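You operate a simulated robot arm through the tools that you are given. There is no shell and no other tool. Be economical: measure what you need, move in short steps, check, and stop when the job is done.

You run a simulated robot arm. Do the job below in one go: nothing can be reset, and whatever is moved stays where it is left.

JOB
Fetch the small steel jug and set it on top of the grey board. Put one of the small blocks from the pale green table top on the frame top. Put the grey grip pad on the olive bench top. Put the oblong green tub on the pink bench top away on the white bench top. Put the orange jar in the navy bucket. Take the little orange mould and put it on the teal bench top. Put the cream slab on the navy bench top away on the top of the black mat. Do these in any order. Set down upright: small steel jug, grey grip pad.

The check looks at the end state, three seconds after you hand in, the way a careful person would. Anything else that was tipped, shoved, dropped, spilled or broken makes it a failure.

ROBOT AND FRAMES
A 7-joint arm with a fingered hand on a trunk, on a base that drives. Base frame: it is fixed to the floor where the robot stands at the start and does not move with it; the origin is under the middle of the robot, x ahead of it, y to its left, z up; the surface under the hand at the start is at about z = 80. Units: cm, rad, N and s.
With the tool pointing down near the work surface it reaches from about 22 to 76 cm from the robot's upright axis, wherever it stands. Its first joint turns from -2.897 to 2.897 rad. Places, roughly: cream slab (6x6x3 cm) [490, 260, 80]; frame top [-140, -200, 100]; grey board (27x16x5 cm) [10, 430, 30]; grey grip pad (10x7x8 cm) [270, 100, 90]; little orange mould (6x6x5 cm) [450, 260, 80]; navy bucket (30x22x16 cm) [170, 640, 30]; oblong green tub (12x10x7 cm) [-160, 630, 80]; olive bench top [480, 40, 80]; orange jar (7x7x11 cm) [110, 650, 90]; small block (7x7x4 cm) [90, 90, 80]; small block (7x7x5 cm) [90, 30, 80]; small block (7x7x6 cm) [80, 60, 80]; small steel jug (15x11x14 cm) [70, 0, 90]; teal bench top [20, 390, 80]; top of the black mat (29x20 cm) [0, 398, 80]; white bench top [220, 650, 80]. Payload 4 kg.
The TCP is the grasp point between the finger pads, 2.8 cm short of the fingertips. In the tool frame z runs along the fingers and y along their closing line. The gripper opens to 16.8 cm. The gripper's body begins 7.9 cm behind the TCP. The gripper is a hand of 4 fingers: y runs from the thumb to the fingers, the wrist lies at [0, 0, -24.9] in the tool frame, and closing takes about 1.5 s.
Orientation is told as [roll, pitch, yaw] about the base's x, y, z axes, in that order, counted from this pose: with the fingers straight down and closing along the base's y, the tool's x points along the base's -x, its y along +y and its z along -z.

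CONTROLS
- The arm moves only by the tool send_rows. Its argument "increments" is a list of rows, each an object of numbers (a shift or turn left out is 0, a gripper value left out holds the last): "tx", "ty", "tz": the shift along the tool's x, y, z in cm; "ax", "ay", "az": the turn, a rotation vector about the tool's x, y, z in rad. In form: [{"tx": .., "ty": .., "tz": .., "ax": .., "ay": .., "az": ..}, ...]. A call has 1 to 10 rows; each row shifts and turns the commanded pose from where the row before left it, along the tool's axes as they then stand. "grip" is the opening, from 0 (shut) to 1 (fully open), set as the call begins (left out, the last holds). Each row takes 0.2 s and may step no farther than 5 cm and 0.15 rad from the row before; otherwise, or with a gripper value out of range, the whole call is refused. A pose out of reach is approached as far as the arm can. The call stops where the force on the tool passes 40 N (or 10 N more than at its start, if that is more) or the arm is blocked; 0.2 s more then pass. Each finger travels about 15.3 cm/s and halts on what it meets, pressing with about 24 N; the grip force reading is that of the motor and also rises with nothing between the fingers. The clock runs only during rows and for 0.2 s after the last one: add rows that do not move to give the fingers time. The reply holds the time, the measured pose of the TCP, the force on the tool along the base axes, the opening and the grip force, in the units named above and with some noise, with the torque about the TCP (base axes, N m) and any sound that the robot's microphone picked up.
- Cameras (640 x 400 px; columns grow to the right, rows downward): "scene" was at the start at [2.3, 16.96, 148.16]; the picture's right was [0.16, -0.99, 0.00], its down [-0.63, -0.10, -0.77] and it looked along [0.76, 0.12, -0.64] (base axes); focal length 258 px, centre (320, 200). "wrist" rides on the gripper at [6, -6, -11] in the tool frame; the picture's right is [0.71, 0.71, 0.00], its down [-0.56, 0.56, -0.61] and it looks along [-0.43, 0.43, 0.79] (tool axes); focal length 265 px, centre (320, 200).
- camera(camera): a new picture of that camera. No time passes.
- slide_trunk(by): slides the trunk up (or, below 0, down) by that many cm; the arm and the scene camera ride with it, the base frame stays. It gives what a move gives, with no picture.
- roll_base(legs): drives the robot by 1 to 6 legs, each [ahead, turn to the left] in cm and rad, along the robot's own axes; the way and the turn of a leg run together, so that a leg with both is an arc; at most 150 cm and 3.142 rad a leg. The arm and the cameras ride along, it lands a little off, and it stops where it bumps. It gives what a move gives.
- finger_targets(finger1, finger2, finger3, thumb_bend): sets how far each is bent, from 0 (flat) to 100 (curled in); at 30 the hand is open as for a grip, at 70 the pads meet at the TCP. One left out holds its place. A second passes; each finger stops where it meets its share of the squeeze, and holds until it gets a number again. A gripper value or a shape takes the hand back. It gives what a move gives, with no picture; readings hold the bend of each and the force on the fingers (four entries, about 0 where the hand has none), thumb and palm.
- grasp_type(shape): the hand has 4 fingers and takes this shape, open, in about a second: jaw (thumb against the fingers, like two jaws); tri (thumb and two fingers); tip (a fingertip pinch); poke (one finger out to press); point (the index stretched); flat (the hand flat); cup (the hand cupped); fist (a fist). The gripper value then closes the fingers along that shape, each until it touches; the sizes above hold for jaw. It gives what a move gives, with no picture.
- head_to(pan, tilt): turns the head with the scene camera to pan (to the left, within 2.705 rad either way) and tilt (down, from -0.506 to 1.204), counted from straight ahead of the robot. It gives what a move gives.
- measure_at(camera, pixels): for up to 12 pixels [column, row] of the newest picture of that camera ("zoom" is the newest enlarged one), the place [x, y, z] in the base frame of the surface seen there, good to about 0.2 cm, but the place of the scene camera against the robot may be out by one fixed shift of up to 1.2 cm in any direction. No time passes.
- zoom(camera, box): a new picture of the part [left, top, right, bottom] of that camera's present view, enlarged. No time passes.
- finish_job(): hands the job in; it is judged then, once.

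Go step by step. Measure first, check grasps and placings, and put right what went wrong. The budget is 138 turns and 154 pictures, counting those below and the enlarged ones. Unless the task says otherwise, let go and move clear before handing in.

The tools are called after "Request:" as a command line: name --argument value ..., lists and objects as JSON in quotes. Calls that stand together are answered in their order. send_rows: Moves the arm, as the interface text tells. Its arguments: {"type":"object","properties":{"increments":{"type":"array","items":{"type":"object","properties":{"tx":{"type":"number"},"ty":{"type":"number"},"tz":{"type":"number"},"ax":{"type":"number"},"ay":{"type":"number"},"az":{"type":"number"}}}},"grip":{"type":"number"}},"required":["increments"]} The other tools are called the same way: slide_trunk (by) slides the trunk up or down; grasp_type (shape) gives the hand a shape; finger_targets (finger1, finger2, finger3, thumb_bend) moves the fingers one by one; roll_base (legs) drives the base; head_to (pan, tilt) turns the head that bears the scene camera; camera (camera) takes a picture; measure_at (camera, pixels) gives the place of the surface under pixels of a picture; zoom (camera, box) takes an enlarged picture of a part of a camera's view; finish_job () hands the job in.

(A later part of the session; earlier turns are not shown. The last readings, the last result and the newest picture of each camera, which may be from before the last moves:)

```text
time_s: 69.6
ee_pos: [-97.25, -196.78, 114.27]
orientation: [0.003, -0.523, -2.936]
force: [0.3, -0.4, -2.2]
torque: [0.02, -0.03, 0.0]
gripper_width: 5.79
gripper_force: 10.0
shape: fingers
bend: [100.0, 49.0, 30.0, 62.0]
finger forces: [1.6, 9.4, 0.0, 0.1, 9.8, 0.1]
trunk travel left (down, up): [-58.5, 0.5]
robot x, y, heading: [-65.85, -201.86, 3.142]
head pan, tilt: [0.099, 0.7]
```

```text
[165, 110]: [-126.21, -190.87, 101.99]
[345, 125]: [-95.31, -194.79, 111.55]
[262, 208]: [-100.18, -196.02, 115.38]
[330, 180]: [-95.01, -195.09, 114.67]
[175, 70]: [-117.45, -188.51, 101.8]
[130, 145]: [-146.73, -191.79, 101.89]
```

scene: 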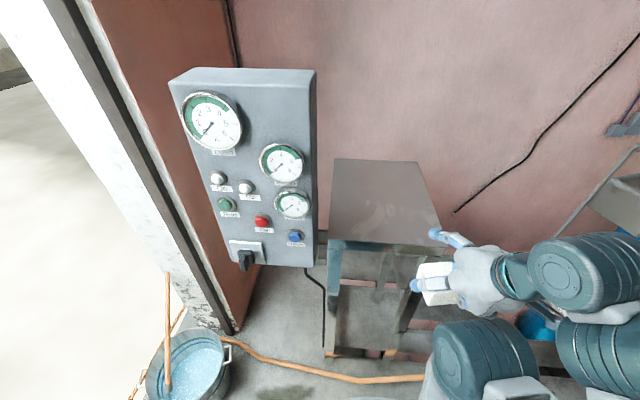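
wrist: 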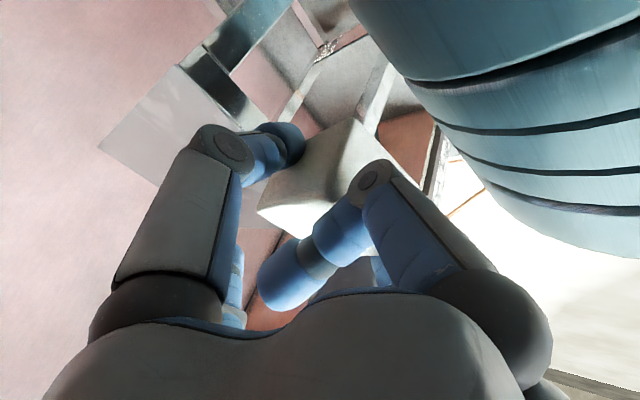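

The top is at z≈101.9 by the wrist camera. I'll carry the block forward over (-128,-204) at this height.

Request:
send_rows --increments '[{"tx": -3.9, "tz": 2.25}, {"tx": -3.9, "tz": 2.25}, {"tx": -3.9, "tz": 2.25}, {"tx": -3.9, "tz": 2.25}, {"tx": -3.9, "tz": 2.25}, {"tx": -3.9, "tz": 2.25}, {"tx": -3.9, "tz": 2.25}, {"ty": 0.8}, {}]'

Request:
camera --camera "scene"

```text
time_s: 71.6
ee_pos: [-127.88, -204.17, 114.25]
orientation: [0.001, -0.523, -2.935]
force: [-0.3, -1.0, -2.4]
torque: [0.02, 0.02, 0.02]
gripper_width: 5.84
gripper_force: 10.6
shape: fingers
bend: [100.0, 49.0, 30.0, 62.0]
finger forces: [1.8, 9.4, 0.0, 0.1, 9.6, 0.0]
trunk travel left (down, up): [-58.5, 0.5]
robot x, y, heading: [-65.63, -201.98, 3.144]
head pan, tilt: [0.099, 0.7]
```

```text
116 pictures are left
```

scene: 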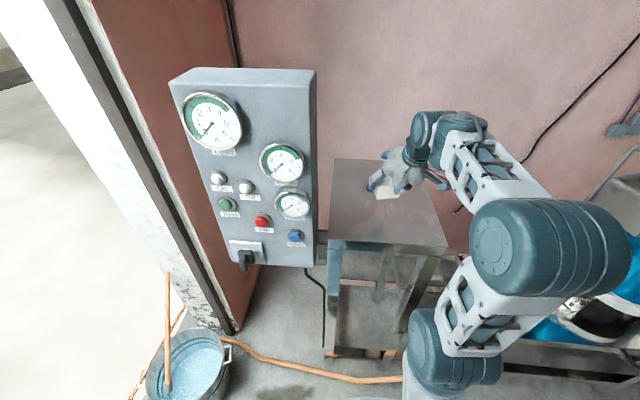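

The block is above the middle of the frame top; lowering 8.1 cm.

Request:
send_rows --increments '[{"tx": 1.5, "tz": 2.6}, {"tx": 1.5, "tz": 2.6}, {"tx": 0.75, "tz": 1.3}, {"tx": 0.3, "tz": 0.5}, {}]'

Request:
zoom --camera "scene" --box '[320, 130, 460, 260]'

```text
time_s: 72.8
ee_pos: [-128.02, -204.14, 106.09]
orientation: [0.002, -0.522, -2.935]
force: [-0.2, -0.1, -2.6]
torque: [0.03, -0.02, 0.0]
gripper_width: 5.79
gripper_force: 11.0
shape: fingers
bend: [100.0, 49.0, 30.0, 62.0]
finger forces: [1.7, 9.4, 0.1, 0.0, 9.7, 0.1]
trunk travel left (down, up): [-58.5, 0.5]
robot x, y, heading: [-65.7, -201.5, 3.137]
head pan, tilt: [0.099, 0.7]
```

```text
3.08 times, centred on (390, 195) of scene
```

zoom: 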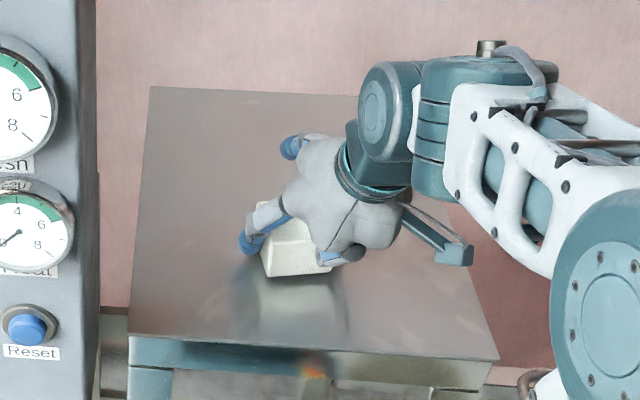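

No contact yet; I'll ease down in small steps.

Request:
send_rows --increments '[{"tx": 0.15, "tz": 0.26}, {}]'

Request:
send_rows --increments '[{"tx": 0.1, "tz": 0.17}, {}]'

Request:
zoom --camera "scene" --box '[350, 170, 430, 220]'

```text
time_s: 73.4
ee_pos: [-127.97, -204.26, 105.86]
orientation: [0.002, -0.522, -2.935]
force: [0.6, 0.2, -2.2]
torque: [0.0, 0.0, 0.05]
gripper_width: 5.81
gripper_force: 11.0
shape: fingers
bend: [100.0, 49.0, 30.0, 62.0]
finger forces: [1.7, 9.4, 0.0, 0.1, 9.6, 0.1]
trunk travel left (down, up): [-58.5, 0.5]
robot x, y, heading: [-65.7, -201.42, 3.139]
head pan, tilt: [0.099, 0.7]
```

```text
time_s: 74.0
ee_pos: [-127.83, -204.25, 105.59]
orientation: [0.002, -0.523, -2.936]
force: [-0.7, -0.2, -2.8]
torque: [0.01, -0.03, 0.01]
gripper_width: 5.85
gripper_force: 10.8
shape: fingers
bend: [100.0, 49.0, 30.0, 62.0]
finger forces: [1.7, 9.4, 0.0, 0.1, 9.6, 0.0]
trunk travel left (down, up): [-58.5, 0.5]
robot x, y, heading: [-65.31, -201.3, 3.139]
head pan, tilt: [0.099, 0.7]
```

```text
8.00 times, centred on (390, 195) of scene
```

zoom: 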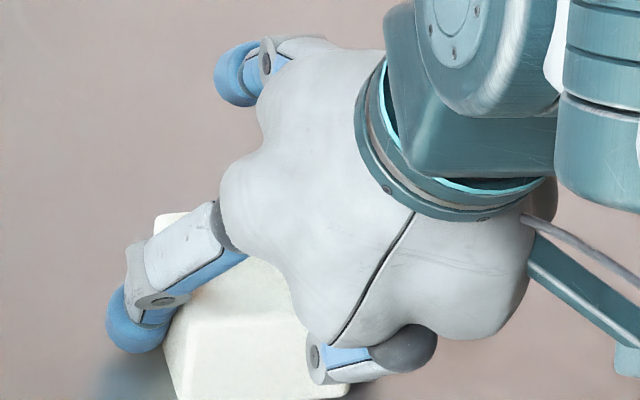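

Still hanging free; continue down in small steps.

Request:
send_rows --increments '[{"tx": 0.12, "tz": 0.22}, {}]'

Request:
send_rows --increments '[{"tx": 0.12, "tz": 0.22}, {}]'

```text
time_s: 74.6
ee_pos: [-127.76, -204.12, 105.56]
orientation: [0.001, -0.526, -2.935]
force: [-1.6, 1.0, 5.4]
torque: [-0.29, -0.05, 0.0]
gripper_width: 5.84
gripper_force: 10.3
shape: fingers
bend: [100.0, 49.0, 30.0, 62.0]
finger forces: [3.4, 9.0, 0.1, 0.1, 9.4, 0.0]
trunk travel left (down, up): [-58.5, 0.5]
robot x, y, heading: [-64.81, -201.6, 3.144]
head pan, tilt: [0.099, 0.7]
```

```text
time_s: 75.2
ee_pos: [-127.87, -204.03, 105.16]
orientation: [0.002, -0.524, -2.933]
force: [-0.1, 2.4, 8.6]
torque: [-0.41, -0.04, 0.04]
gripper_width: 5.92
gripper_force: 13.0
shape: fingers
bend: [100.0, 49.0, 30.0, 62.0]
finger forces: [7.3, 9.9, 0.0, 0.0, 9.0, 0.0]
trunk travel left (down, up): [-58.5, 0.5]
robot x, y, heading: [-65.24, -201.77, 3.14]
head pan, tilt: [0.099, 0.7]
```

It has touched down (8.6 N). Releasing thumb and finger 2, then backing out along the tool.

Request:
finger_targets --finger2 30 --thumb_bend 30

Request:
send_rows --increments '[{"tz": -2}, {"tz": -3}, {"tz": -4}, {"tz": -4}, {"tz": -4}, {}]'

Request:
camera --camera "scene"

Request:
zoom --camera "scene" --box '[320, 130, 460, 260]'

```text
time_s: 76.2
ee_pos: [-127.79, -204.19, 105.25]
orientation: [0.001, -0.522, -2.935]
force: [0.8, 0.5, 0.3]
torque: [-0.01, -0.02, -0.04]
gripper_width: 9.84
gripper_force: 1.5
shape: fingers
bend: [100.0, 30.0, 30.0, 30.0]
finger forces: [1.8, 0.0, 0.0, 0.0, 0.0, 0.0]
trunk travel left (down, up): [-58.5, 0.5]
robot x, y, heading: [-65.58, -201.61, 3.146]
head pan, tilt: [0.099, 0.7]
```

```text
time_s: 77.6
ee_pos: [-119.57, -202.44, 119.87]
orientation: [0.002, -0.521, -2.937]
force: [0.0, 0.3, -0.4]
torque: [-0.01, -0.01, -0.01]
gripper_width: 9.83
gripper_force: 0.1
shape: fingers
bend: [100.0, 30.0, 30.0, 30.0]
finger forces: [0.0, 0.1, 0.0, 0.0, 0.0, 0.0]
trunk travel left (down, up): [-58.5, 0.5]
robot x, y, heading: [-65.32, -201.75, 3.141]
head pan, tilt: [0.099, 0.7]
```

```text
113 pictures are left
```

scene: 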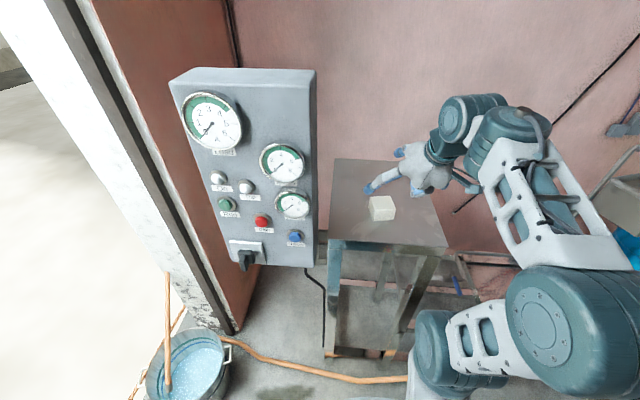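

```text
3.08 times, centred on (390, 195) of scene
```

zoom: 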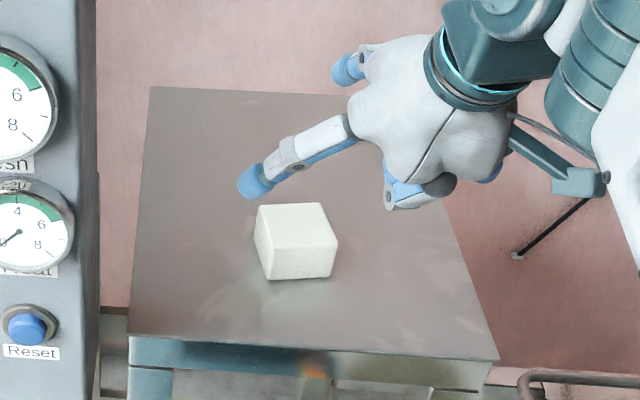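

The block stands squarely on the frame top. Next the jug: I'll retract the arm, reopen the hand, and drive back to view the jug from about (14,33).

Request:
send_rows --increments '[{"tx": 3.9, "tz": -2.25}, {"tx": 3.9, "tz": -2.25}, {"tx": 3.9, "tz": -2.25}, {"tx": 3.9, "tz": -2.25}, {"tx": 3.9, "tz": -2.25}, {}]' --grip 1

Request:
roll_base --legs '[[0, -1.82], [126.3, 0], [126.3, 0], [0, -1.845]]'

Request:
head_to --pan 0.05 --tilt 0.6

Request:
camera --camera "scene"

```text
time_s: 79.0
ee_pos: [-97.48, -197.72, 119.92]
orientation: [0.002, -0.522, -2.935]
force: [0.4, 0.2, -0.4]
torque: [-0.01, 0.0, -0.05]
gripper_width: 16.78
gripper_force: 0.0
shape: jaw
bend: [30.0, 30.0, 30.0, 30.0]
finger forces: [0.0, 0.0, 0.0, 0.1, 0.0, 0.0]
trunk travel left (down, up): [-58.5, 0.5]
robot x, y, heading: [-65.71, -201.73, 3.138]
head pan, tilt: [0.099, 0.7]
```

```text
time_s: 100.1
ee_pos: [23.75, 21.33, 119.94]
orientation: [0.002, -0.522, -0.325]
force: [-0.2, 0.3, -0.7]
torque: [-0.04, 0.0, 0.01]
gripper_width: 16.82
gripper_force: 0.0
shape: jaw
bend: [30.0, 30.0, 30.0, 30.0]
finger forces: [0.1, 0.0, 0.1, 0.0, 0.0, 0.0]
trunk travel left (down, up): [-58.5, 0.5]
robot x, y, heading: [-2.15, 41.16, -0.536]
head pan, tilt: [0.099, 0.7]
```

```text
time_s: 100.8
ee_pos: [23.71, 21.37, 120.0]
orientation: [0.001, -0.52, -0.325]
force: [-0.1, 0.3, -0.6]
torque: [-0.02, 0.0, -0.03]
gripper_width: 16.78
gripper_force: 0.1
shape: jaw
bend: [30.0, 30.0, 30.0, 30.0]
finger forces: [0.1, 0.0, 0.1, 0.0, 0.1, 0.0]
trunk travel left (down, up): [-58.5, 0.5]
robot x, y, heading: [-1.5, 40.85, -0.533]
head pan, tilt: [0.051, 0.6]
```

```text
111 pictures are left
```

scene: 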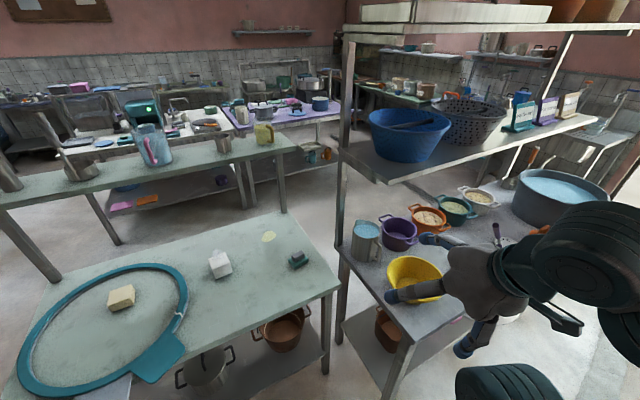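

The shelf unit is well visible; jug at (367,240). Zooming and measuring it.

Request:
zoom --camera "scene" --box '[325, 140, 445, 290]'

Request:
measure_at --camera "scene" --pixels '[[342, 225], [341, 150], [342, 240], [349, 235], [355, 222], [367, 220], [379, 223], [367, 227], [367, 245], [382, 240], [345, 250], [400, 225]]'

Request:
measure_at --camera "scene" --pixels '[[350, 165], [372, 185], [360, 172], [345, 160], [385, 185], [400, 260], [417, 258], [441, 275], [412, 300], [398, 233], [390, 250], [355, 255]]'

```text
2.67 times, centred on (385, 215) of scene
```

zoom: 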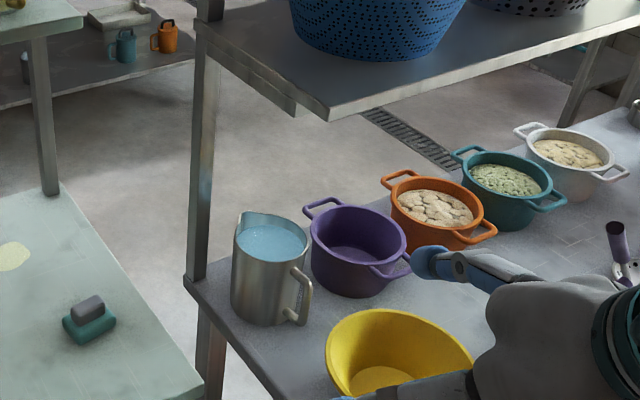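

```text
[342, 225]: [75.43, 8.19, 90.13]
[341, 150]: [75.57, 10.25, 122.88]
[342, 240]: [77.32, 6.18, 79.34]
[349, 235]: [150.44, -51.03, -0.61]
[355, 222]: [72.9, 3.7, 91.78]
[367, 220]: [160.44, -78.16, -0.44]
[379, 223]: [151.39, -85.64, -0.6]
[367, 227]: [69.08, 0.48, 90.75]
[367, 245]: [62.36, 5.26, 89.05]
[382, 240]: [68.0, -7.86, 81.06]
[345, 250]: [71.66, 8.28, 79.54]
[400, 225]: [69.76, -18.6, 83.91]
```

```text
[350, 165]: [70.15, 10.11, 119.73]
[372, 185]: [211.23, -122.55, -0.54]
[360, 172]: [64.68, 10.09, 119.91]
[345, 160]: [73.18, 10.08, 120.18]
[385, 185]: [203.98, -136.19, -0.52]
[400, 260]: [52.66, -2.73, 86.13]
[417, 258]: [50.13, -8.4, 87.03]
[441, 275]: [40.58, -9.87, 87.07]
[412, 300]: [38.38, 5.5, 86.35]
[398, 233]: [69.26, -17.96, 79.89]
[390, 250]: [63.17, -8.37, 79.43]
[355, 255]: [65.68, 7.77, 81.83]
```

I'll zoom tighter on the jug and measure points on handle, rim and body.

Request:
zoom --camera "scene" --box '[335, 205, 415, 275]'

```text
5.71 times, centred on (375, 240) of scene
```

zoom: 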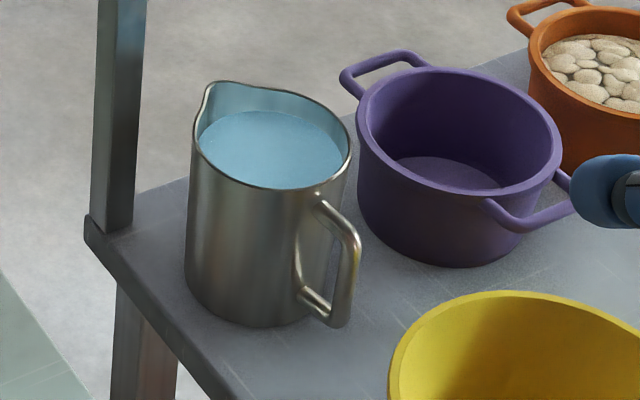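

Request:
measure_at --camera "zoom" --pixels '[[345, 250], [330, 210], [325, 318], [205, 90], [270, 87], [340, 140], [270, 187], [270, 140], [240, 250], [200, 200], [265, 315], [120, 220]]'

Request:
camera --camera "wrist"

```text
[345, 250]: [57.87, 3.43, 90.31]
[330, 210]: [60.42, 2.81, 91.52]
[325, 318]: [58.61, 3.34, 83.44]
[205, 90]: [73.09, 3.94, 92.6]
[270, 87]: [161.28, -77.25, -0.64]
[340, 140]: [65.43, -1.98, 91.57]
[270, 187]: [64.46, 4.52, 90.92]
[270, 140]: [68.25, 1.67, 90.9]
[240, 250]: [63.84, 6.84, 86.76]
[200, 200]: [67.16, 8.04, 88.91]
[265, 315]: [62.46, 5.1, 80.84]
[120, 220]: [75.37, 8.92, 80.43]
```

```text
108 pictures are left
```

wrist: 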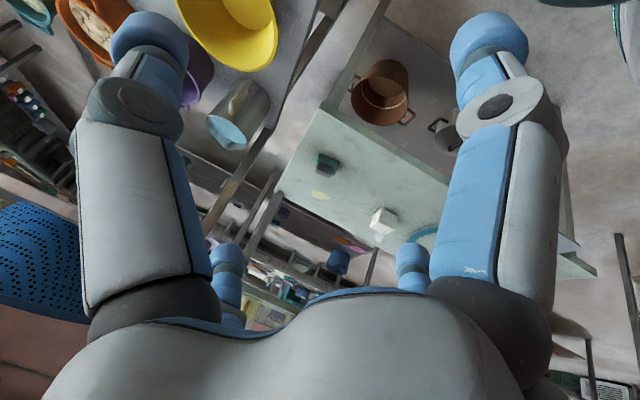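

Fit: jug axis ≈(67.5,2.7), radius 5.4, handle toward -x (out to (57.9,3.4)), post corner at (75.4,8.9). I'll measure the purple pot's near edge too.

Request:
measure_at --camera "zoom" --pixels '[[360, 120], [365, 180], [380, 230], [450, 262], [490, 210], [560, 215], [520, 232], [372, 90], [350, 75], [400, 390], [420, 340], [380, 320]]'

Request:
measure_at --camera "wrist" --pixels '[[225, 132], [212, 118], [240, 128], [235, 100], [225, 90], [262, 100], [270, 130], [335, 110], [322, 165], [190, 90]]'

Request:
zoom --camera "wrist" --box '[170, 40, 330, 160]'

```text
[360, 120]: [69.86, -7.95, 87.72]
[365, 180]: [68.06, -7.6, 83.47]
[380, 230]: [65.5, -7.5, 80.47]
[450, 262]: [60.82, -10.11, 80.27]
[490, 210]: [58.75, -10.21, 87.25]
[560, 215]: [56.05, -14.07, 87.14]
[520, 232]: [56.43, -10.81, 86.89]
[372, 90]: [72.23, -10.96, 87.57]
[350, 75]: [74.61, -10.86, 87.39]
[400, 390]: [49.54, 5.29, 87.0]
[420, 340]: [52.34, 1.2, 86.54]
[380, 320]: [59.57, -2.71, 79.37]
```

```text
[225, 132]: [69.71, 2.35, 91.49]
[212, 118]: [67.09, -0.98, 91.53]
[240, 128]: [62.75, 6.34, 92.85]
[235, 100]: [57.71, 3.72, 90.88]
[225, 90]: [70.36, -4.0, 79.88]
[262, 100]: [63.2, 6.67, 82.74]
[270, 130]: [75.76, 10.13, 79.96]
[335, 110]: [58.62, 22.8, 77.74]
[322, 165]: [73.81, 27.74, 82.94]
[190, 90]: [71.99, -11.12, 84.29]
```

```text
3.33 times, centred on (250, 100) of wrist
```

zoom: 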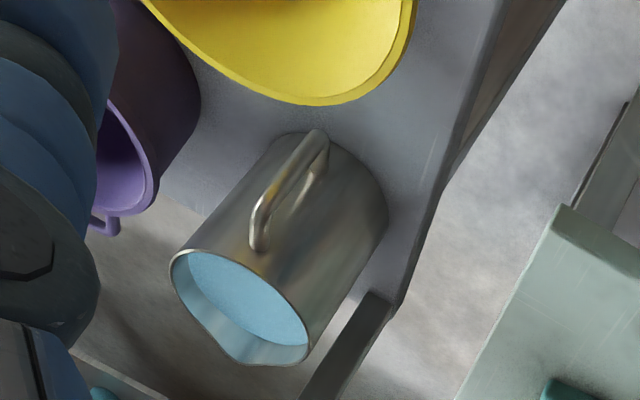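

Wrist and scene agree (rim z≈92.9, liquid ≈1.3 cm below it). I'll grasp around it with the hand leaning in from +y past the shelf edge, fingers landing at about 60°, 150°, 240° and 330° so that post, handle and pot fit between; first drive to (27,47).

Request:
roll_base --legs '[[0, 0.7455], [29.2, 0], [0, -0.9625]]'

Request:
send_rows --increments '[{"ay": 0.13}, {"ay": 0.13}, {"ay": 0.13}, {"ay": 0.13}, {"ax": 0.0884, "ay": -0.0884}, {"ax": 0.0884, "ay": -0.0884}, {"ax": 0.0884, "ay": -0.0884}, {"ax": 0.0884, "ay": -0.0884}, {}]'

Request:
camera --camera "scene"

```text
time_s: 107.2
ee_pos: [47.9, 22.84, 120.07]
orientation: [0.002, -0.522, -0.534]
force: [0.8, 0.1, 0.6]
torque: [0.01, 0.01, -0.04]
gripper_width: 16.8
gripper_force: 0.1
shape: jaw
bend: [30.0, 30.0, 30.0, 30.0]
finger forces: [0.0, 0.0, 0.0, 0.0, 0.0, 0.0]
trunk travel left (down, up): [-58.5, 0.5]
robot x, y, heading: [26.6, 47.8, -0.741]
head pan, tilt: [0.051, 0.6]
```

```text
time_s: 109.2
ee_pos: [47.79, 22.85, 120.04]
orientation: [-0.337, -0.327, -0.476]
force: [-0.1, -8.8, 20.1]
torque: [0.05, 1.28, 0.54]
gripper_width: 16.72
gripper_force: 0.2
shape: jaw
bend: [35.0, 30.0, 30.0, 30.0]
finger forces: [0.0, 0.1, 0.1, 0.0, 0.0, 0.1]
trunk travel left (down, up): [-58.5, 0.5]
robot x, y, heading: [26.68, 47.71, -0.741]
head pan, tilt: [0.051, 0.6]
```

```text
106 pictures are left
```

scene: 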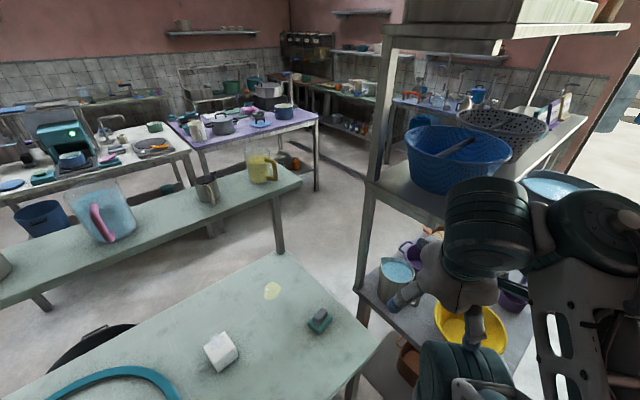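

Finger 1 seems to press on my own arm because the hand is tucked so close. I'll move the hand outward first, then down to (61,26,100).

Request:
send_rows --increments '[{"tx": -3.26, "ty": 3.26}, {"tx": -3.26, "ty": 3.26}, {"tx": -3.26, "ty": 3.26}, {"tx": 1.58, "ty": 1.55, "tz": 4.4}, {"tx": 1.58, "ty": 1.55, "tz": 4.4}, {"tx": 1.58, "ty": 1.55, "tz": 4.4}, {"tx": 1.58, "ty": 1.55, "tz": 4.4}, {}]'

Request:
camera --camera "scene"

Request:
camera --camera "wrist"

```text
time_s: 111.0
ee_pos: [57.37, 26.16, 108.31]
orientation: [-0.367, -0.35, -0.468]
force: [16.3, -9.4, 2.8]
torque: [0.22, 0.34, -0.14]
gripper_width: 16.82
gripper_force: 0.1
shape: jaw
bend: [37.0, 30.0, 30.0, 30.0]
finger forces: [0.0, 0.0, 0.1, 0.1, 0.0, 0.1]
out of reach, approached as far as the arm can: row 3, 6, 7
trunk travel left (down, up): [-58.5, 0.5]
robot x, y, heading: [26.74, 47.83, -0.74]
head pan, tilt: [0.051, 0.6]
```

```text
105 pictures are left
```

scene: 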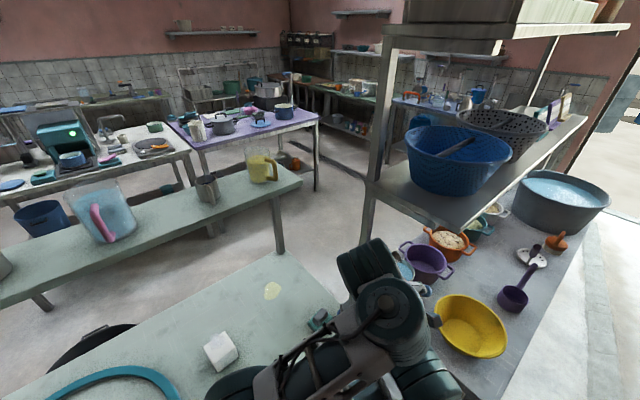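

```text
104 pictures are left
```

wrist: 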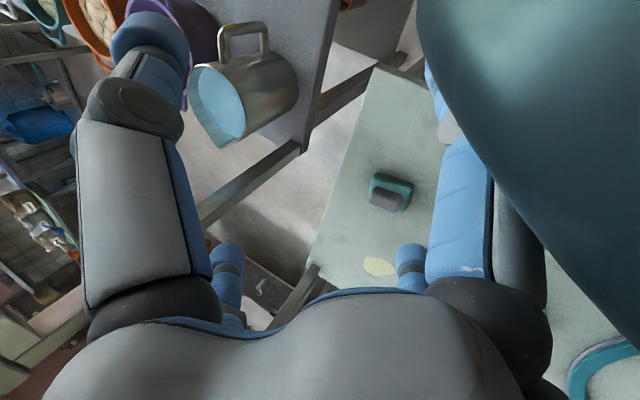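

The hand is too close to my own body here (arm link at right of the wrist view). I'll back the base 25 cm, extend the arm, then let the base bring the hand in.

Request:
roll_base --legs '[[-25, 0]]'

Request:
send_rows --increments '[{"tx": -2.87, "ty": -2.8, "tz": 2.0}, {"tx": -2.87, "ty": -2.8, "tz": 2.0}, {"tx": -2.87, "ty": -2.8, "tz": 2.0}, {"tx": -2.87, "ty": -2.8, "tz": 2.0}, {}, {}]'

Request:
camera --camera "scene"

```text
time_s: 112.9
ee_pos: [38.92, 43.06, 108.49]
orientation: [-0.368, -0.349, -0.466]
force: [18.6, -4.8, -4.3]
torque: [-0.18, -0.2, -0.61]
gripper_width: 16.79
gripper_force: 0.0
shape: jaw
bend: [37.0, 30.0, 30.0, 30.0]
finger forces: [0.0, 0.1, 0.0, 0.0, 0.0, 0.0]
trunk travel left (down, up): [-58.5, 0.5]
robot x, y, heading: [8.28, 64.4, -0.741]
head pan, tilt: [0.051, 0.6]
```

```text
time_s: 114.3
ee_pos: [34.53, 34.02, 111.08]
orientation: [-0.361, -0.393, -0.465]
force: [-0.2, -0.9, -0.2]
torque: [0.04, 0.01, 0.03]
gripper_width: 16.78
gripper_force: 0.0
shape: jaw
bend: [30.0, 30.0, 30.0, 30.0]
finger forces: [0.0, 0.0, 0.0, 0.1, 0.0, 0.0]
out of reach, approached as far as the arm can: row 1, 2, 3, 4
trunk travel left (down, up): [-58.5, 0.5]
robot x, y, heading: [8.46, 64.12, -0.74]
head pan, tilt: [0.051, 0.6]
```

```text
103 pictures are left
```

scene: 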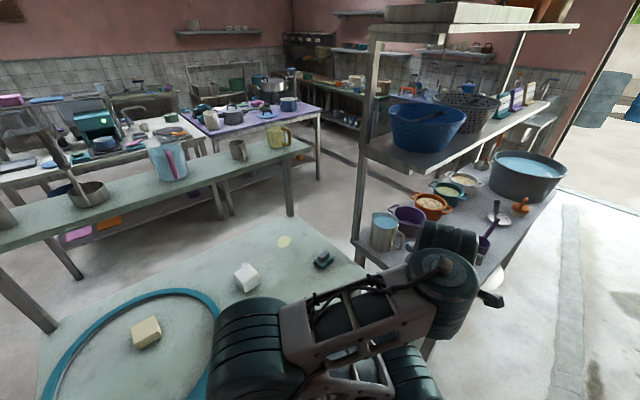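

The arm has swung its elbow to the left and cannot reach that pose. I'll raise the target and undo the lean to bring it back to its normal posture.

Request:
send_rows --increments '[{"tx": -1.45, "ty": -1.41, "tz": -4.0}, {"tx": -1.45, "ty": -1.41, "tz": -4.0}, {"tx": -1.45, "ty": -1.41, "tz": -4.0}, {"ax": -0.0884, "ay": 0.0884}, {"ax": -0.0884, "ay": 0.0884}, {"ax": -0.0884, "ay": 0.0884}, {"ax": -0.0884, "ay": 0.0884}, {}, {}]'

Request:
camera --camera "scene"

```text
time_s: 116.3
ee_pos: [33.42, 31.39, 122.51]
orientation: [-0.11, -0.051, -0.539]
force: [0.4, 0.7, 0.2]
torque: [-0.01, 0.01, 0.02]
gripper_width: 16.82
gripper_force: 0.1
shape: jaw
bend: [30.0, 30.0, 30.0, 30.0]
finger forces: [0.0, 0.1, 0.0, 0.0, 0.0, 0.0]
out of reach, approached as far as the arm can: row 1, 2, 5, 6
trunk travel left (down, up): [-58.5, 0.5]
robot x, y, heading: [8.37, 64.24, -0.743]
head pan, tilt: [0.051, 0.6]
```

```text
102 pictures are left
```

scene: 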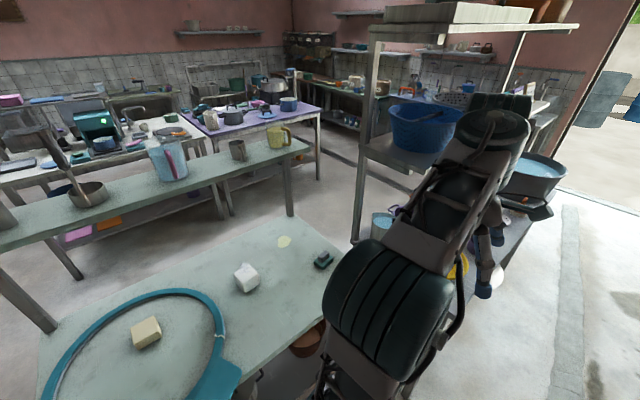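

Nearly upright again; I'll move the hand out in front of the robot at this height and remove the last tilt.

Request:
send_rows --increments '[{"tx": -2.7, "ty": 1.3}, {"tx": -2.7, "ty": 1.3}, {"tx": -2.7, "ty": 1.3}, {"tx": -2.7, "ty": 1.3, "ax": -0.05, "ay": 0.02}, {"ax": -0.05, "ay": 0.02}, {}]'

Request:
camera --camera "scene"

```text
time_s: 117.7
ee_pos: [45.46, 30.2, 122.34]
orientation: [-0.01, -0.009, -0.542]
force: [0.7, 0.0, 0.6]
torque: [0.02, 0.02, -0.02]
gripper_width: 16.82
gripper_force: 0.0
shape: jaw
bend: [30.0, 30.0, 30.0, 30.0]
finger forces: [0.1, 0.0, 0.0, 0.0, 0.1, 0.0]
trunk travel left (down, up): [-58.5, 0.5]
robot x, y, heading: [8.41, 63.95, -0.744]
head pan, tilt: [0.051, 0.6]
```

```text
101 pictures are left
```

scene: 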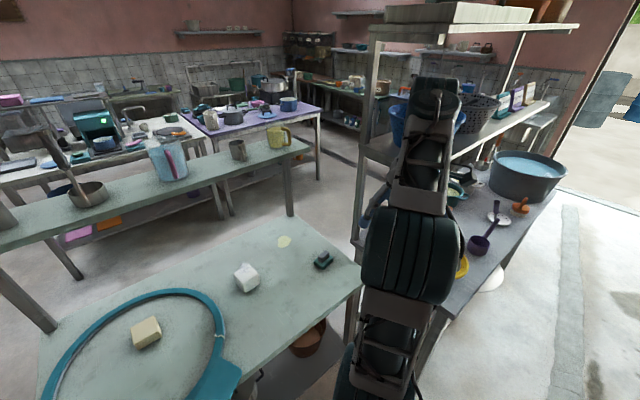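

The posture is normal again. I'll lean the hand (0.55 rad toward about -58°, closer to the arm's own plane) and lower it here, with room around.

Request:
send_rows --increments '[{"ax": 0.0646, "ay": -0.1214}, {"ax": 0.0646, "ay": -0.1214}, {"ax": 0.0646, "ay": -0.1214}, {"ax": 0.0646, "ay": -0.1214}, {"tx": 1.57, "ty": 0.25, "tz": 4.31}, {"tx": 1.57, "ty": 0.25, "tz": 4.31}, {"tx": 1.57, "ty": 0.25, "tz": 4.31}, {"tx": 1.57, "ty": 0.25, "tz": 4.31}, {"tx": 1.57, "ty": 0.25, "tz": 4.31}, {}]'

Request:
camera --camera "scene"

```text
time_s: 119.9
ee_pos: [45.93, 24.23, 100.1]
orientation: [-0.292, -0.488, -0.463]
force: [0.1, 1.2, 0.3]
torque: [0.02, 0.01, -0.01]
gripper_width: 16.81
gripper_force: 0.1
shape: jaw
bend: [30.0, 30.0, 30.0, 30.0]
finger forces: [0.0, 0.1, 0.1, 0.1, 0.1, 0.0]
trunk travel left (down, up): [-58.5, 0.5]
robot x, y, heading: [8.37, 64.15, -0.741]
head pan, tilt: [0.051, 0.6]
```

```text
100 pictures are left
```

scene: 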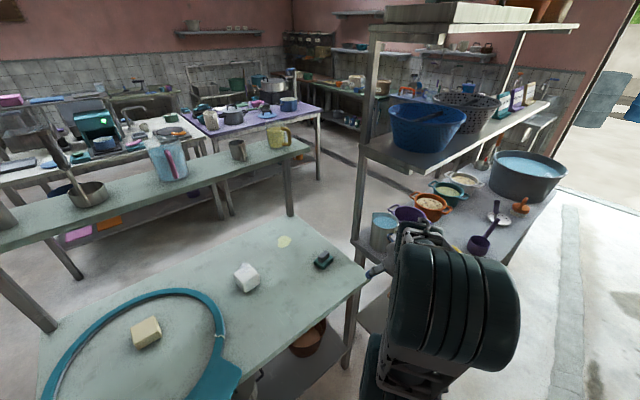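

The pose is reached. Before driving in I'll check where the elbow and forearm are relative to the shelf.

Request:
measure_at --camera "scene" --pixels '[[430, 260], [480, 270], [515, 320], [455, 255], [420, 235], [385, 268], [395, 300], [500, 360]]'

Request:
camera --camera "wrist"

```text
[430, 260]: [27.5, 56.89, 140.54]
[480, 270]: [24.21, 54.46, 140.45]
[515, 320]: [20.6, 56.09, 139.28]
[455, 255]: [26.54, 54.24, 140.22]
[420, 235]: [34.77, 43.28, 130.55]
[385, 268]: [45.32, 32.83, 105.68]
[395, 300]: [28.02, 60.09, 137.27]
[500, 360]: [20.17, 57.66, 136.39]
```

```text
99 pictures are left
```

wrist: 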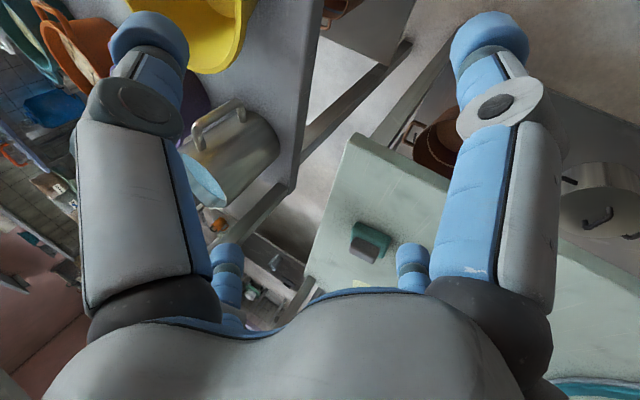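

Elbow is well clear of the shelf. Driving 24 cm ahead to bring the hand above the jug.

Request:
roll_base --legs '[[24, 0]]'

Request:
camera --camera "wrist"

Request:
camera --camera "scene"

```text
time_s: 121.6
ee_pos: [63.53, 8.11, 100.06]
orientation: [-0.292, -0.489, -0.465]
force: [0.8, -0.7, 0.3]
torque: [0.03, 0.01, 0.03]
gripper_width: 16.82
gripper_force: 0.1
shape: jaw
bend: [30.0, 30.0, 30.0, 30.0]
finger forces: [0.1, 0.0, 0.0, 0.0, 0.0, 0.0]
trunk travel left (down, up): [-58.5, 0.5]
robot x, y, heading: [26.12, 48.11, -0.74]
head pan, tilt: [0.051, 0.6]
```

```text
98 pictures are left
```

wrist: 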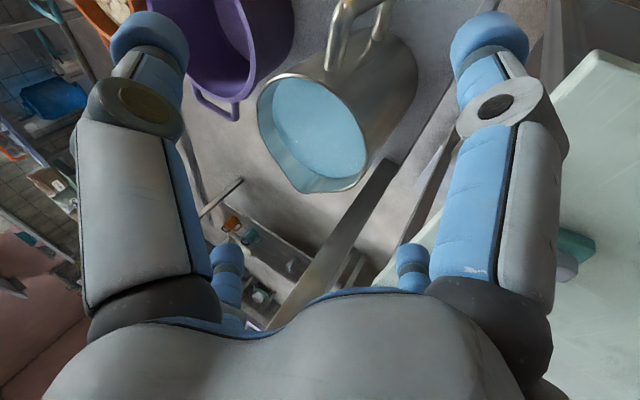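

```text
97 pictures are left
```

scene: 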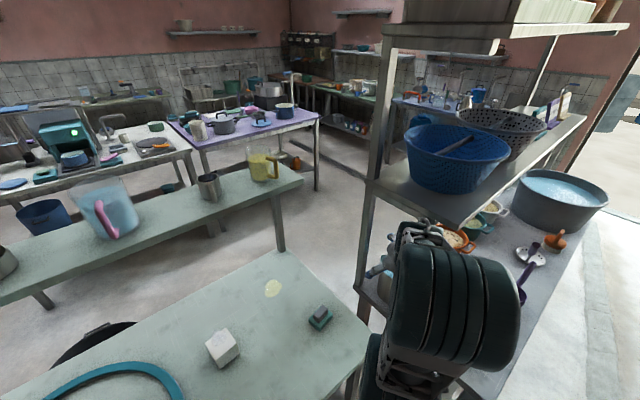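

Good view of the jug in the wrist picture, between thumb (left) and finger 1 (right). I'll measure its rim points there.

Request:
measure_at --camera "wrist" --pixels '[[262, 92], [310, 76], [355, 110], [362, 170], [315, 189], [268, 140], [320, 130], [350, 45], [385, 15], [412, 80], [380, 145], [330, 60]]'

Request:
zoom --camera "wrist" --box '[180, 0, 480, 200]'

```text
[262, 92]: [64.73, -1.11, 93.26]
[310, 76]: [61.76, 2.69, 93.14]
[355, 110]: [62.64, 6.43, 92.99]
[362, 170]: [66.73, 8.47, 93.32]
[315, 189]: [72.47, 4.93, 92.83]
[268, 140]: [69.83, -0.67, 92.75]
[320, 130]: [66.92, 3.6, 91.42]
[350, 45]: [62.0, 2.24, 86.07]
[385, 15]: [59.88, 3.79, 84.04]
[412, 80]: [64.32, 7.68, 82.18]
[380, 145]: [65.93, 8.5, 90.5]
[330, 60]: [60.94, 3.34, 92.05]
```

```text
2.00 times, centred on (330, 100) of wrist
```

zoom: 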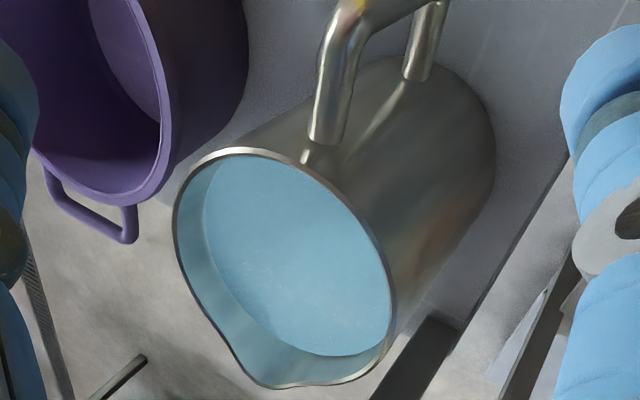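

Rim fit gives axis ≈(66.6,3.3), r≈5, rim z≈93.1. I'll turn the hand slightly so finger 1 clears the handle, then advance 8 cm along the tool.

Request:
send_rows --increments '[{"az": 0.148, "tx": 0.5, "ty": 0.4}, {"tx": 0.2}, {"tz": 3}, {"tz": 3}, {"tz": 2}, {}]'

Request:
camera --camera "wrist"

Request:
camera --camera "scene"

```text
time_s: 123.0
ee_pos: [65.38, 5.02, 92.93]
orientation: [-0.213, -0.527, -0.629]
force: [-0.3, -0.4, -0.1]
torque: [-0.01, 0.01, -0.01]
gripper_width: 16.77
gripper_force: 0.0
shape: jaw
bend: [30.0, 30.0, 30.0, 30.0]
finger forces: [0.0, 0.1, 0.0, 0.0, 0.0, 0.0]
trunk travel left (down, up): [-58.5, 0.5]
robot x, y, heading: [26.14, 48.12, -0.736]
head pan, tilt: [0.051, 0.6]
```

```text
95 pictures are left
```

wrist: 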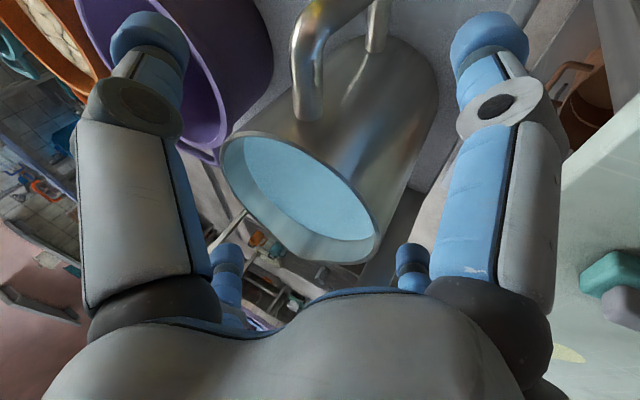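

```text
94 pictures are left
```

scene: 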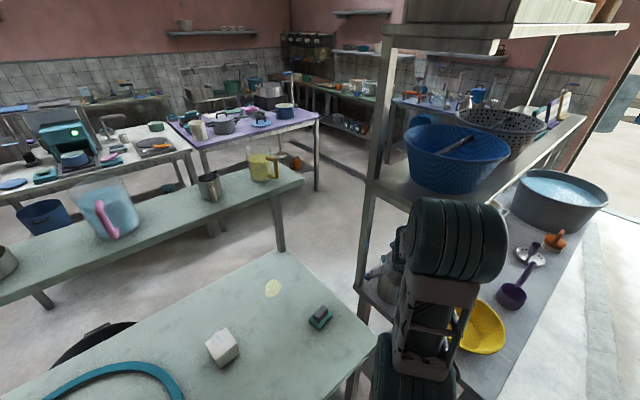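

No contact and the jug sits between the fingers. I'll check the elbow against the shelf, then advance 3.5 cm.

Request:
measure_at --camera "scene" --pixels '[[430, 210], [480, 205], [500, 240], [465, 270], [408, 262], [440, 300]]'

Request:
send_rows --increments '[{"tz": 2}, {"tz": 1.5}, {}]'

Request:
camera --camera "wrist"

```text
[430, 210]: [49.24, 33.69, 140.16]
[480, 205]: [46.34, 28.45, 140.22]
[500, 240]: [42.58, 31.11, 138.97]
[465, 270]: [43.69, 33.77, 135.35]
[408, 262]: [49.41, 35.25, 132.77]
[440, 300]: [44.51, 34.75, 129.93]
```

```text
time_s: 123.8
ee_pos: [66.31, 3.36, 89.88]
orientation: [-0.213, -0.527, -0.627]
force: [0.2, 0.6, -0.3]
torque: [0.01, 0.0, -0.02]
gripper_width: 16.77
gripper_force: 0.1
shape: jaw
bend: [30.0, 30.0, 30.0, 30.0]
finger forces: [0.1, 0.1, 0.0, 0.0, 0.0, 0.0]
trunk travel left (down, up): [-58.5, 0.5]
robot x, y, heading: [26.06, 48.18, -0.739]
head pan, tilt: [0.051, 0.6]
```

```text
93 pictures are left
```

wrist: 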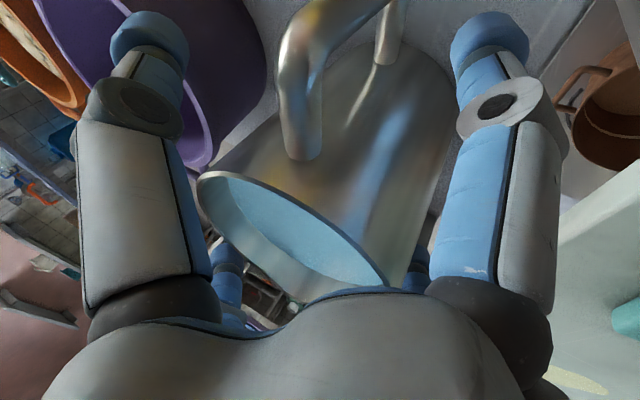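

Well seated; closing the hand on the jug.

Request:
send_rows --increments '[{}, {}, {}, {}, {}, {}, {}, {}]' --grip 0.2

Request:
camera --camera "wrist"

```text
time_s: 125.6
ee_pos: [66.29, 3.52, 90.02]
orientation: [-0.213, -0.529, -0.628]
force: [3.3, -3.3, 12.3]
torque: [0.31, 0.19, -0.02]
gripper_width: 9.53
gripper_force: 24.1
shape: jaw
bend: [26.0, 27.0, 25.0, 36.0]
finger forces: [21.5, 22.0, 30.6, 0.0, 21.8, 0.0]
trunk travel left (down, up): [-58.5, 0.5]
robot x, y, heading: [26.09, 48.28, -0.741]
head pan, tilt: [0.051, 0.6]
```

```text
92 pictures are left
```

wrist: 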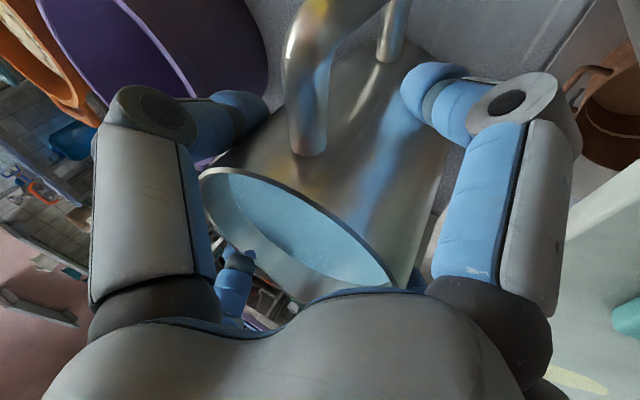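

All four fingers press 21–30 N around the jug. I'll lift it 2.5 cm and check.

Request:
send_rows --increments '[{"tx": -0.5, "ty": -0.18, "tz": -0.84}, {"tx": -0.5, "ty": -0.18, "tz": -0.84}, {"tx": -0.25, "ty": -0.09, "tz": -0.42}, {}]'

Request:
camera --camera "wrist"

Request:
zoom --camera "scene" --box '[340, 190, 540, 340]'

```text
time_s: 126.6
ee_pos: [66.4, 3.55, 92.28]
orientation: [-0.213, -0.524, -0.631]
force: [-0.3, -0.1, -10.3]
torque: [0.0, -0.06, 0.02]
gripper_width: 9.45
gripper_force: 24.1
shape: jaw
bend: [26.0, 27.0, 25.0, 36.0]
finger forces: [18.8, 20.7, 28.3, 0.1, 21.5, 0.0]
trunk travel left (down, up): [-58.5, 0.5]
robot x, y, heading: [26.26, 48.35, -0.739]
head pan, tilt: [0.051, 0.6]
```

```text
91 pictures are left
```

wrist: 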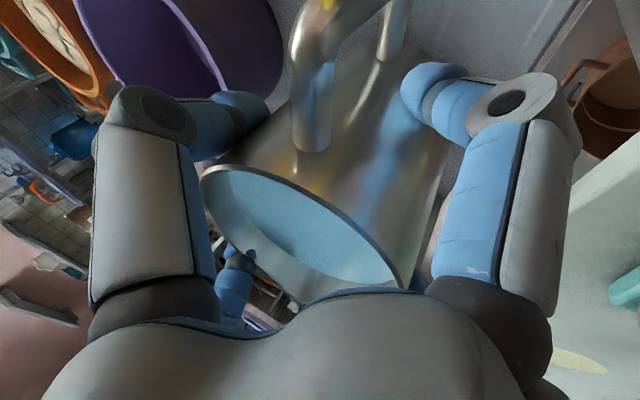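

```text
2.67 times, centred on (440, 265) of scene
```

zoom: 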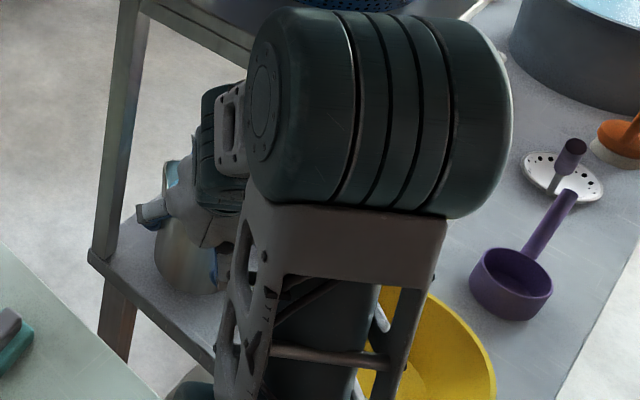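

The jug hangs firmly (10 N). Backing out 32 cm, then looking toward the teal bench.

Request:
roll_base --legs '[[-32, 0]]'

Request:
head_to --pan 2.3 --tilt 0.4

Request:
camera --camera "scene"

Request:
camera --camera "wrist"

```text
time_s: 128.8
ee_pos: [42.68, 25.13, 92.45]
orientation: [-0.214, -0.526, -0.63]
force: [0.5, 0.4, -10.5]
torque: [-0.01, -0.08, 0.01]
gripper_width: 9.47
gripper_force: 24.3
shape: jaw
bend: [26.0, 27.0, 25.0, 36.0]
finger forces: [19.0, 20.9, 28.3, 0.0, 21.5, 0.0]
trunk travel left (down, up): [-58.5, 0.5]
robot x, y, heading: [2.49, 69.92, -0.743]
head pan, tilt: [0.051, 0.6]
```

```text
time_s: 130.9
ee_pos: [42.67, 25.01, 92.34]
orientation: [-0.213, -0.526, -0.629]
force: [0.5, 0.2, -9.6]
torque: [0.01, -0.05, 0.01]
gripper_width: 9.45
gripper_force: 24.3
shape: jaw
bend: [26.0, 27.0, 25.0, 36.0]
finger forces: [19.1, 21.0, 28.3, 0.1, 21.5, 0.0]
trunk travel left (down, up): [-58.5, 0.5]
robot x, y, heading: [2.89, 69.84, -0.742]
head pan, tilt: [2.3, 0.4]
```

```text
89 pictures are left
```

scene: 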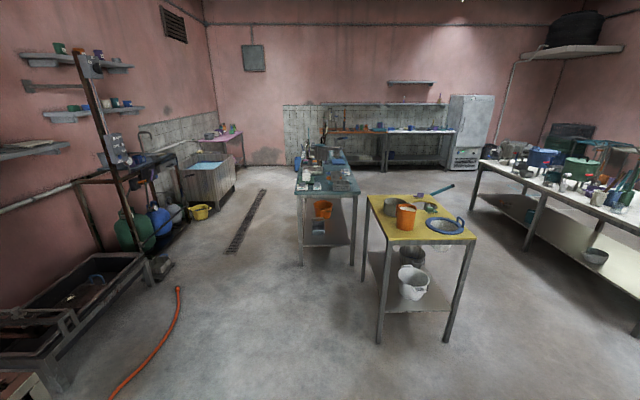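

```text
88 pictures are left
```

wrist: 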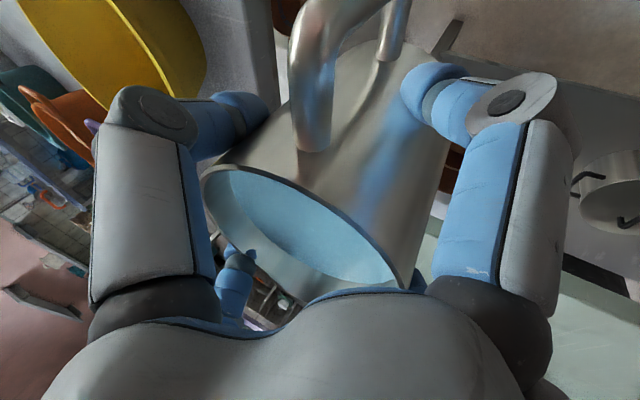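

Request:
measure_at --camera "scene" --pixels '[[298, 196], [358, 194], [300, 263], [352, 263], [378, 342], [450, 340], [368, 198], [475, 238], [180, 290], [110, 395], [240, 250], [325, 232]]'

Request:
zoom --camera "scene" --box '[270, 130, 400, 280]'

```text
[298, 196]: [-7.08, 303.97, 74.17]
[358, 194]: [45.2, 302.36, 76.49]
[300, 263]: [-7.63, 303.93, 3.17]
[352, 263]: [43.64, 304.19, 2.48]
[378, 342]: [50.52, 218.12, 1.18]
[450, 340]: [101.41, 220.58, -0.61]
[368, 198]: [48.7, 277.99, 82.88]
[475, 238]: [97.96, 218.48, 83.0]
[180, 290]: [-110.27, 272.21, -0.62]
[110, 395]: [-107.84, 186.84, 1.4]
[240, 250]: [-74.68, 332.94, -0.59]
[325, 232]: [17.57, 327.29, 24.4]
```

```text
2.67 times, centred on (335, 205) of scene
```

zoom: 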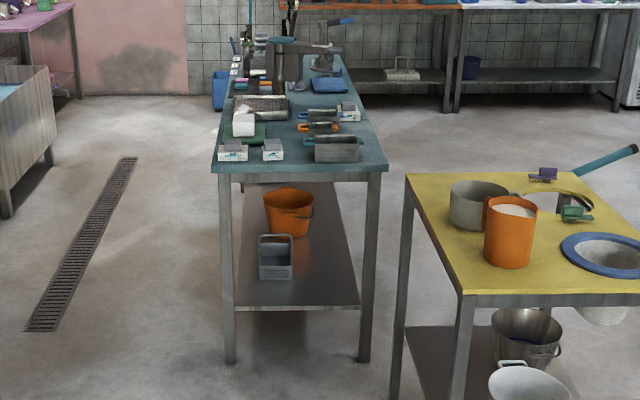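

The teal bench spans x -8..45 from y≈303 with a lower shelf at z≈25. I'll carry the jug round the open side (turning right, away from the hoop table) to stand left of the bench near (-86,420).

Request:
roll_base --legs '[[0, -1.81], [0, -1.811], [106.5, 0], [106.5, 0], [0, -0.237], [150, 0]]'

Request:
head_to --pan -1.4 --tilt 0.6

Request:
camera --camera "scene"

```text
time_s: 157.9
ee_pos: [-97.4, 476.83, 92.32]
orientation: [-0.213, -0.525, 1.81]
force: [1.0, 1.0, -9.8]
torque: [-0.01, 0.05, -0.03]
gripper_width: 9.41
gripper_force: 23.6
shape: jaw
bend: [27.0, 27.0, 25.0, 36.0]
finger forces: [18.1, 20.8, 27.2, 0.0, 21.7, 0.0]
trunk travel left (down, up): [-58.5, 0.5]
robot x, y, heading: [-95.5, 416.84, 1.7]
head pan, tilt: [2.3, 0.4]
```

```text
time_s: 161.0
ee_pos: [-97.45, 476.84, 92.38]
orientation: [-0.212, -0.524, 1.81]
force: [-0.5, 0.5, -10.4]
torque: [0.05, 0.04, -0.01]
gripper_width: 9.41
gripper_force: 24.5
shape: jaw
bend: [27.0, 27.0, 25.0, 36.0]
finger forces: [18.7, 20.9, 27.5, 0.0, 21.9, 0.0]
trunk travel left (down, up): [-58.5, 0.5]
robot x, y, heading: [-95.46, 416.32, 1.695]
head pan, tilt: [-1.4, 0.6]
```

```text
86 pictures are left
```

scene: 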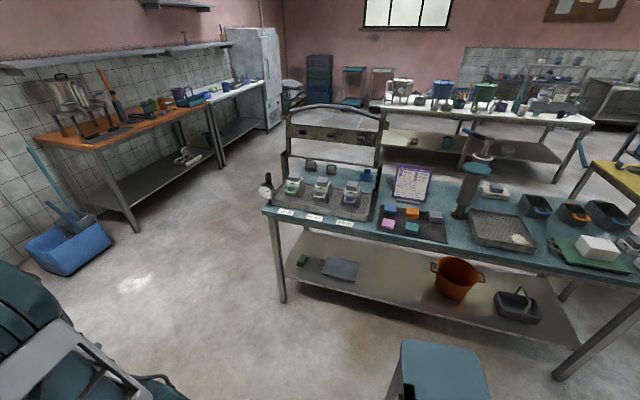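

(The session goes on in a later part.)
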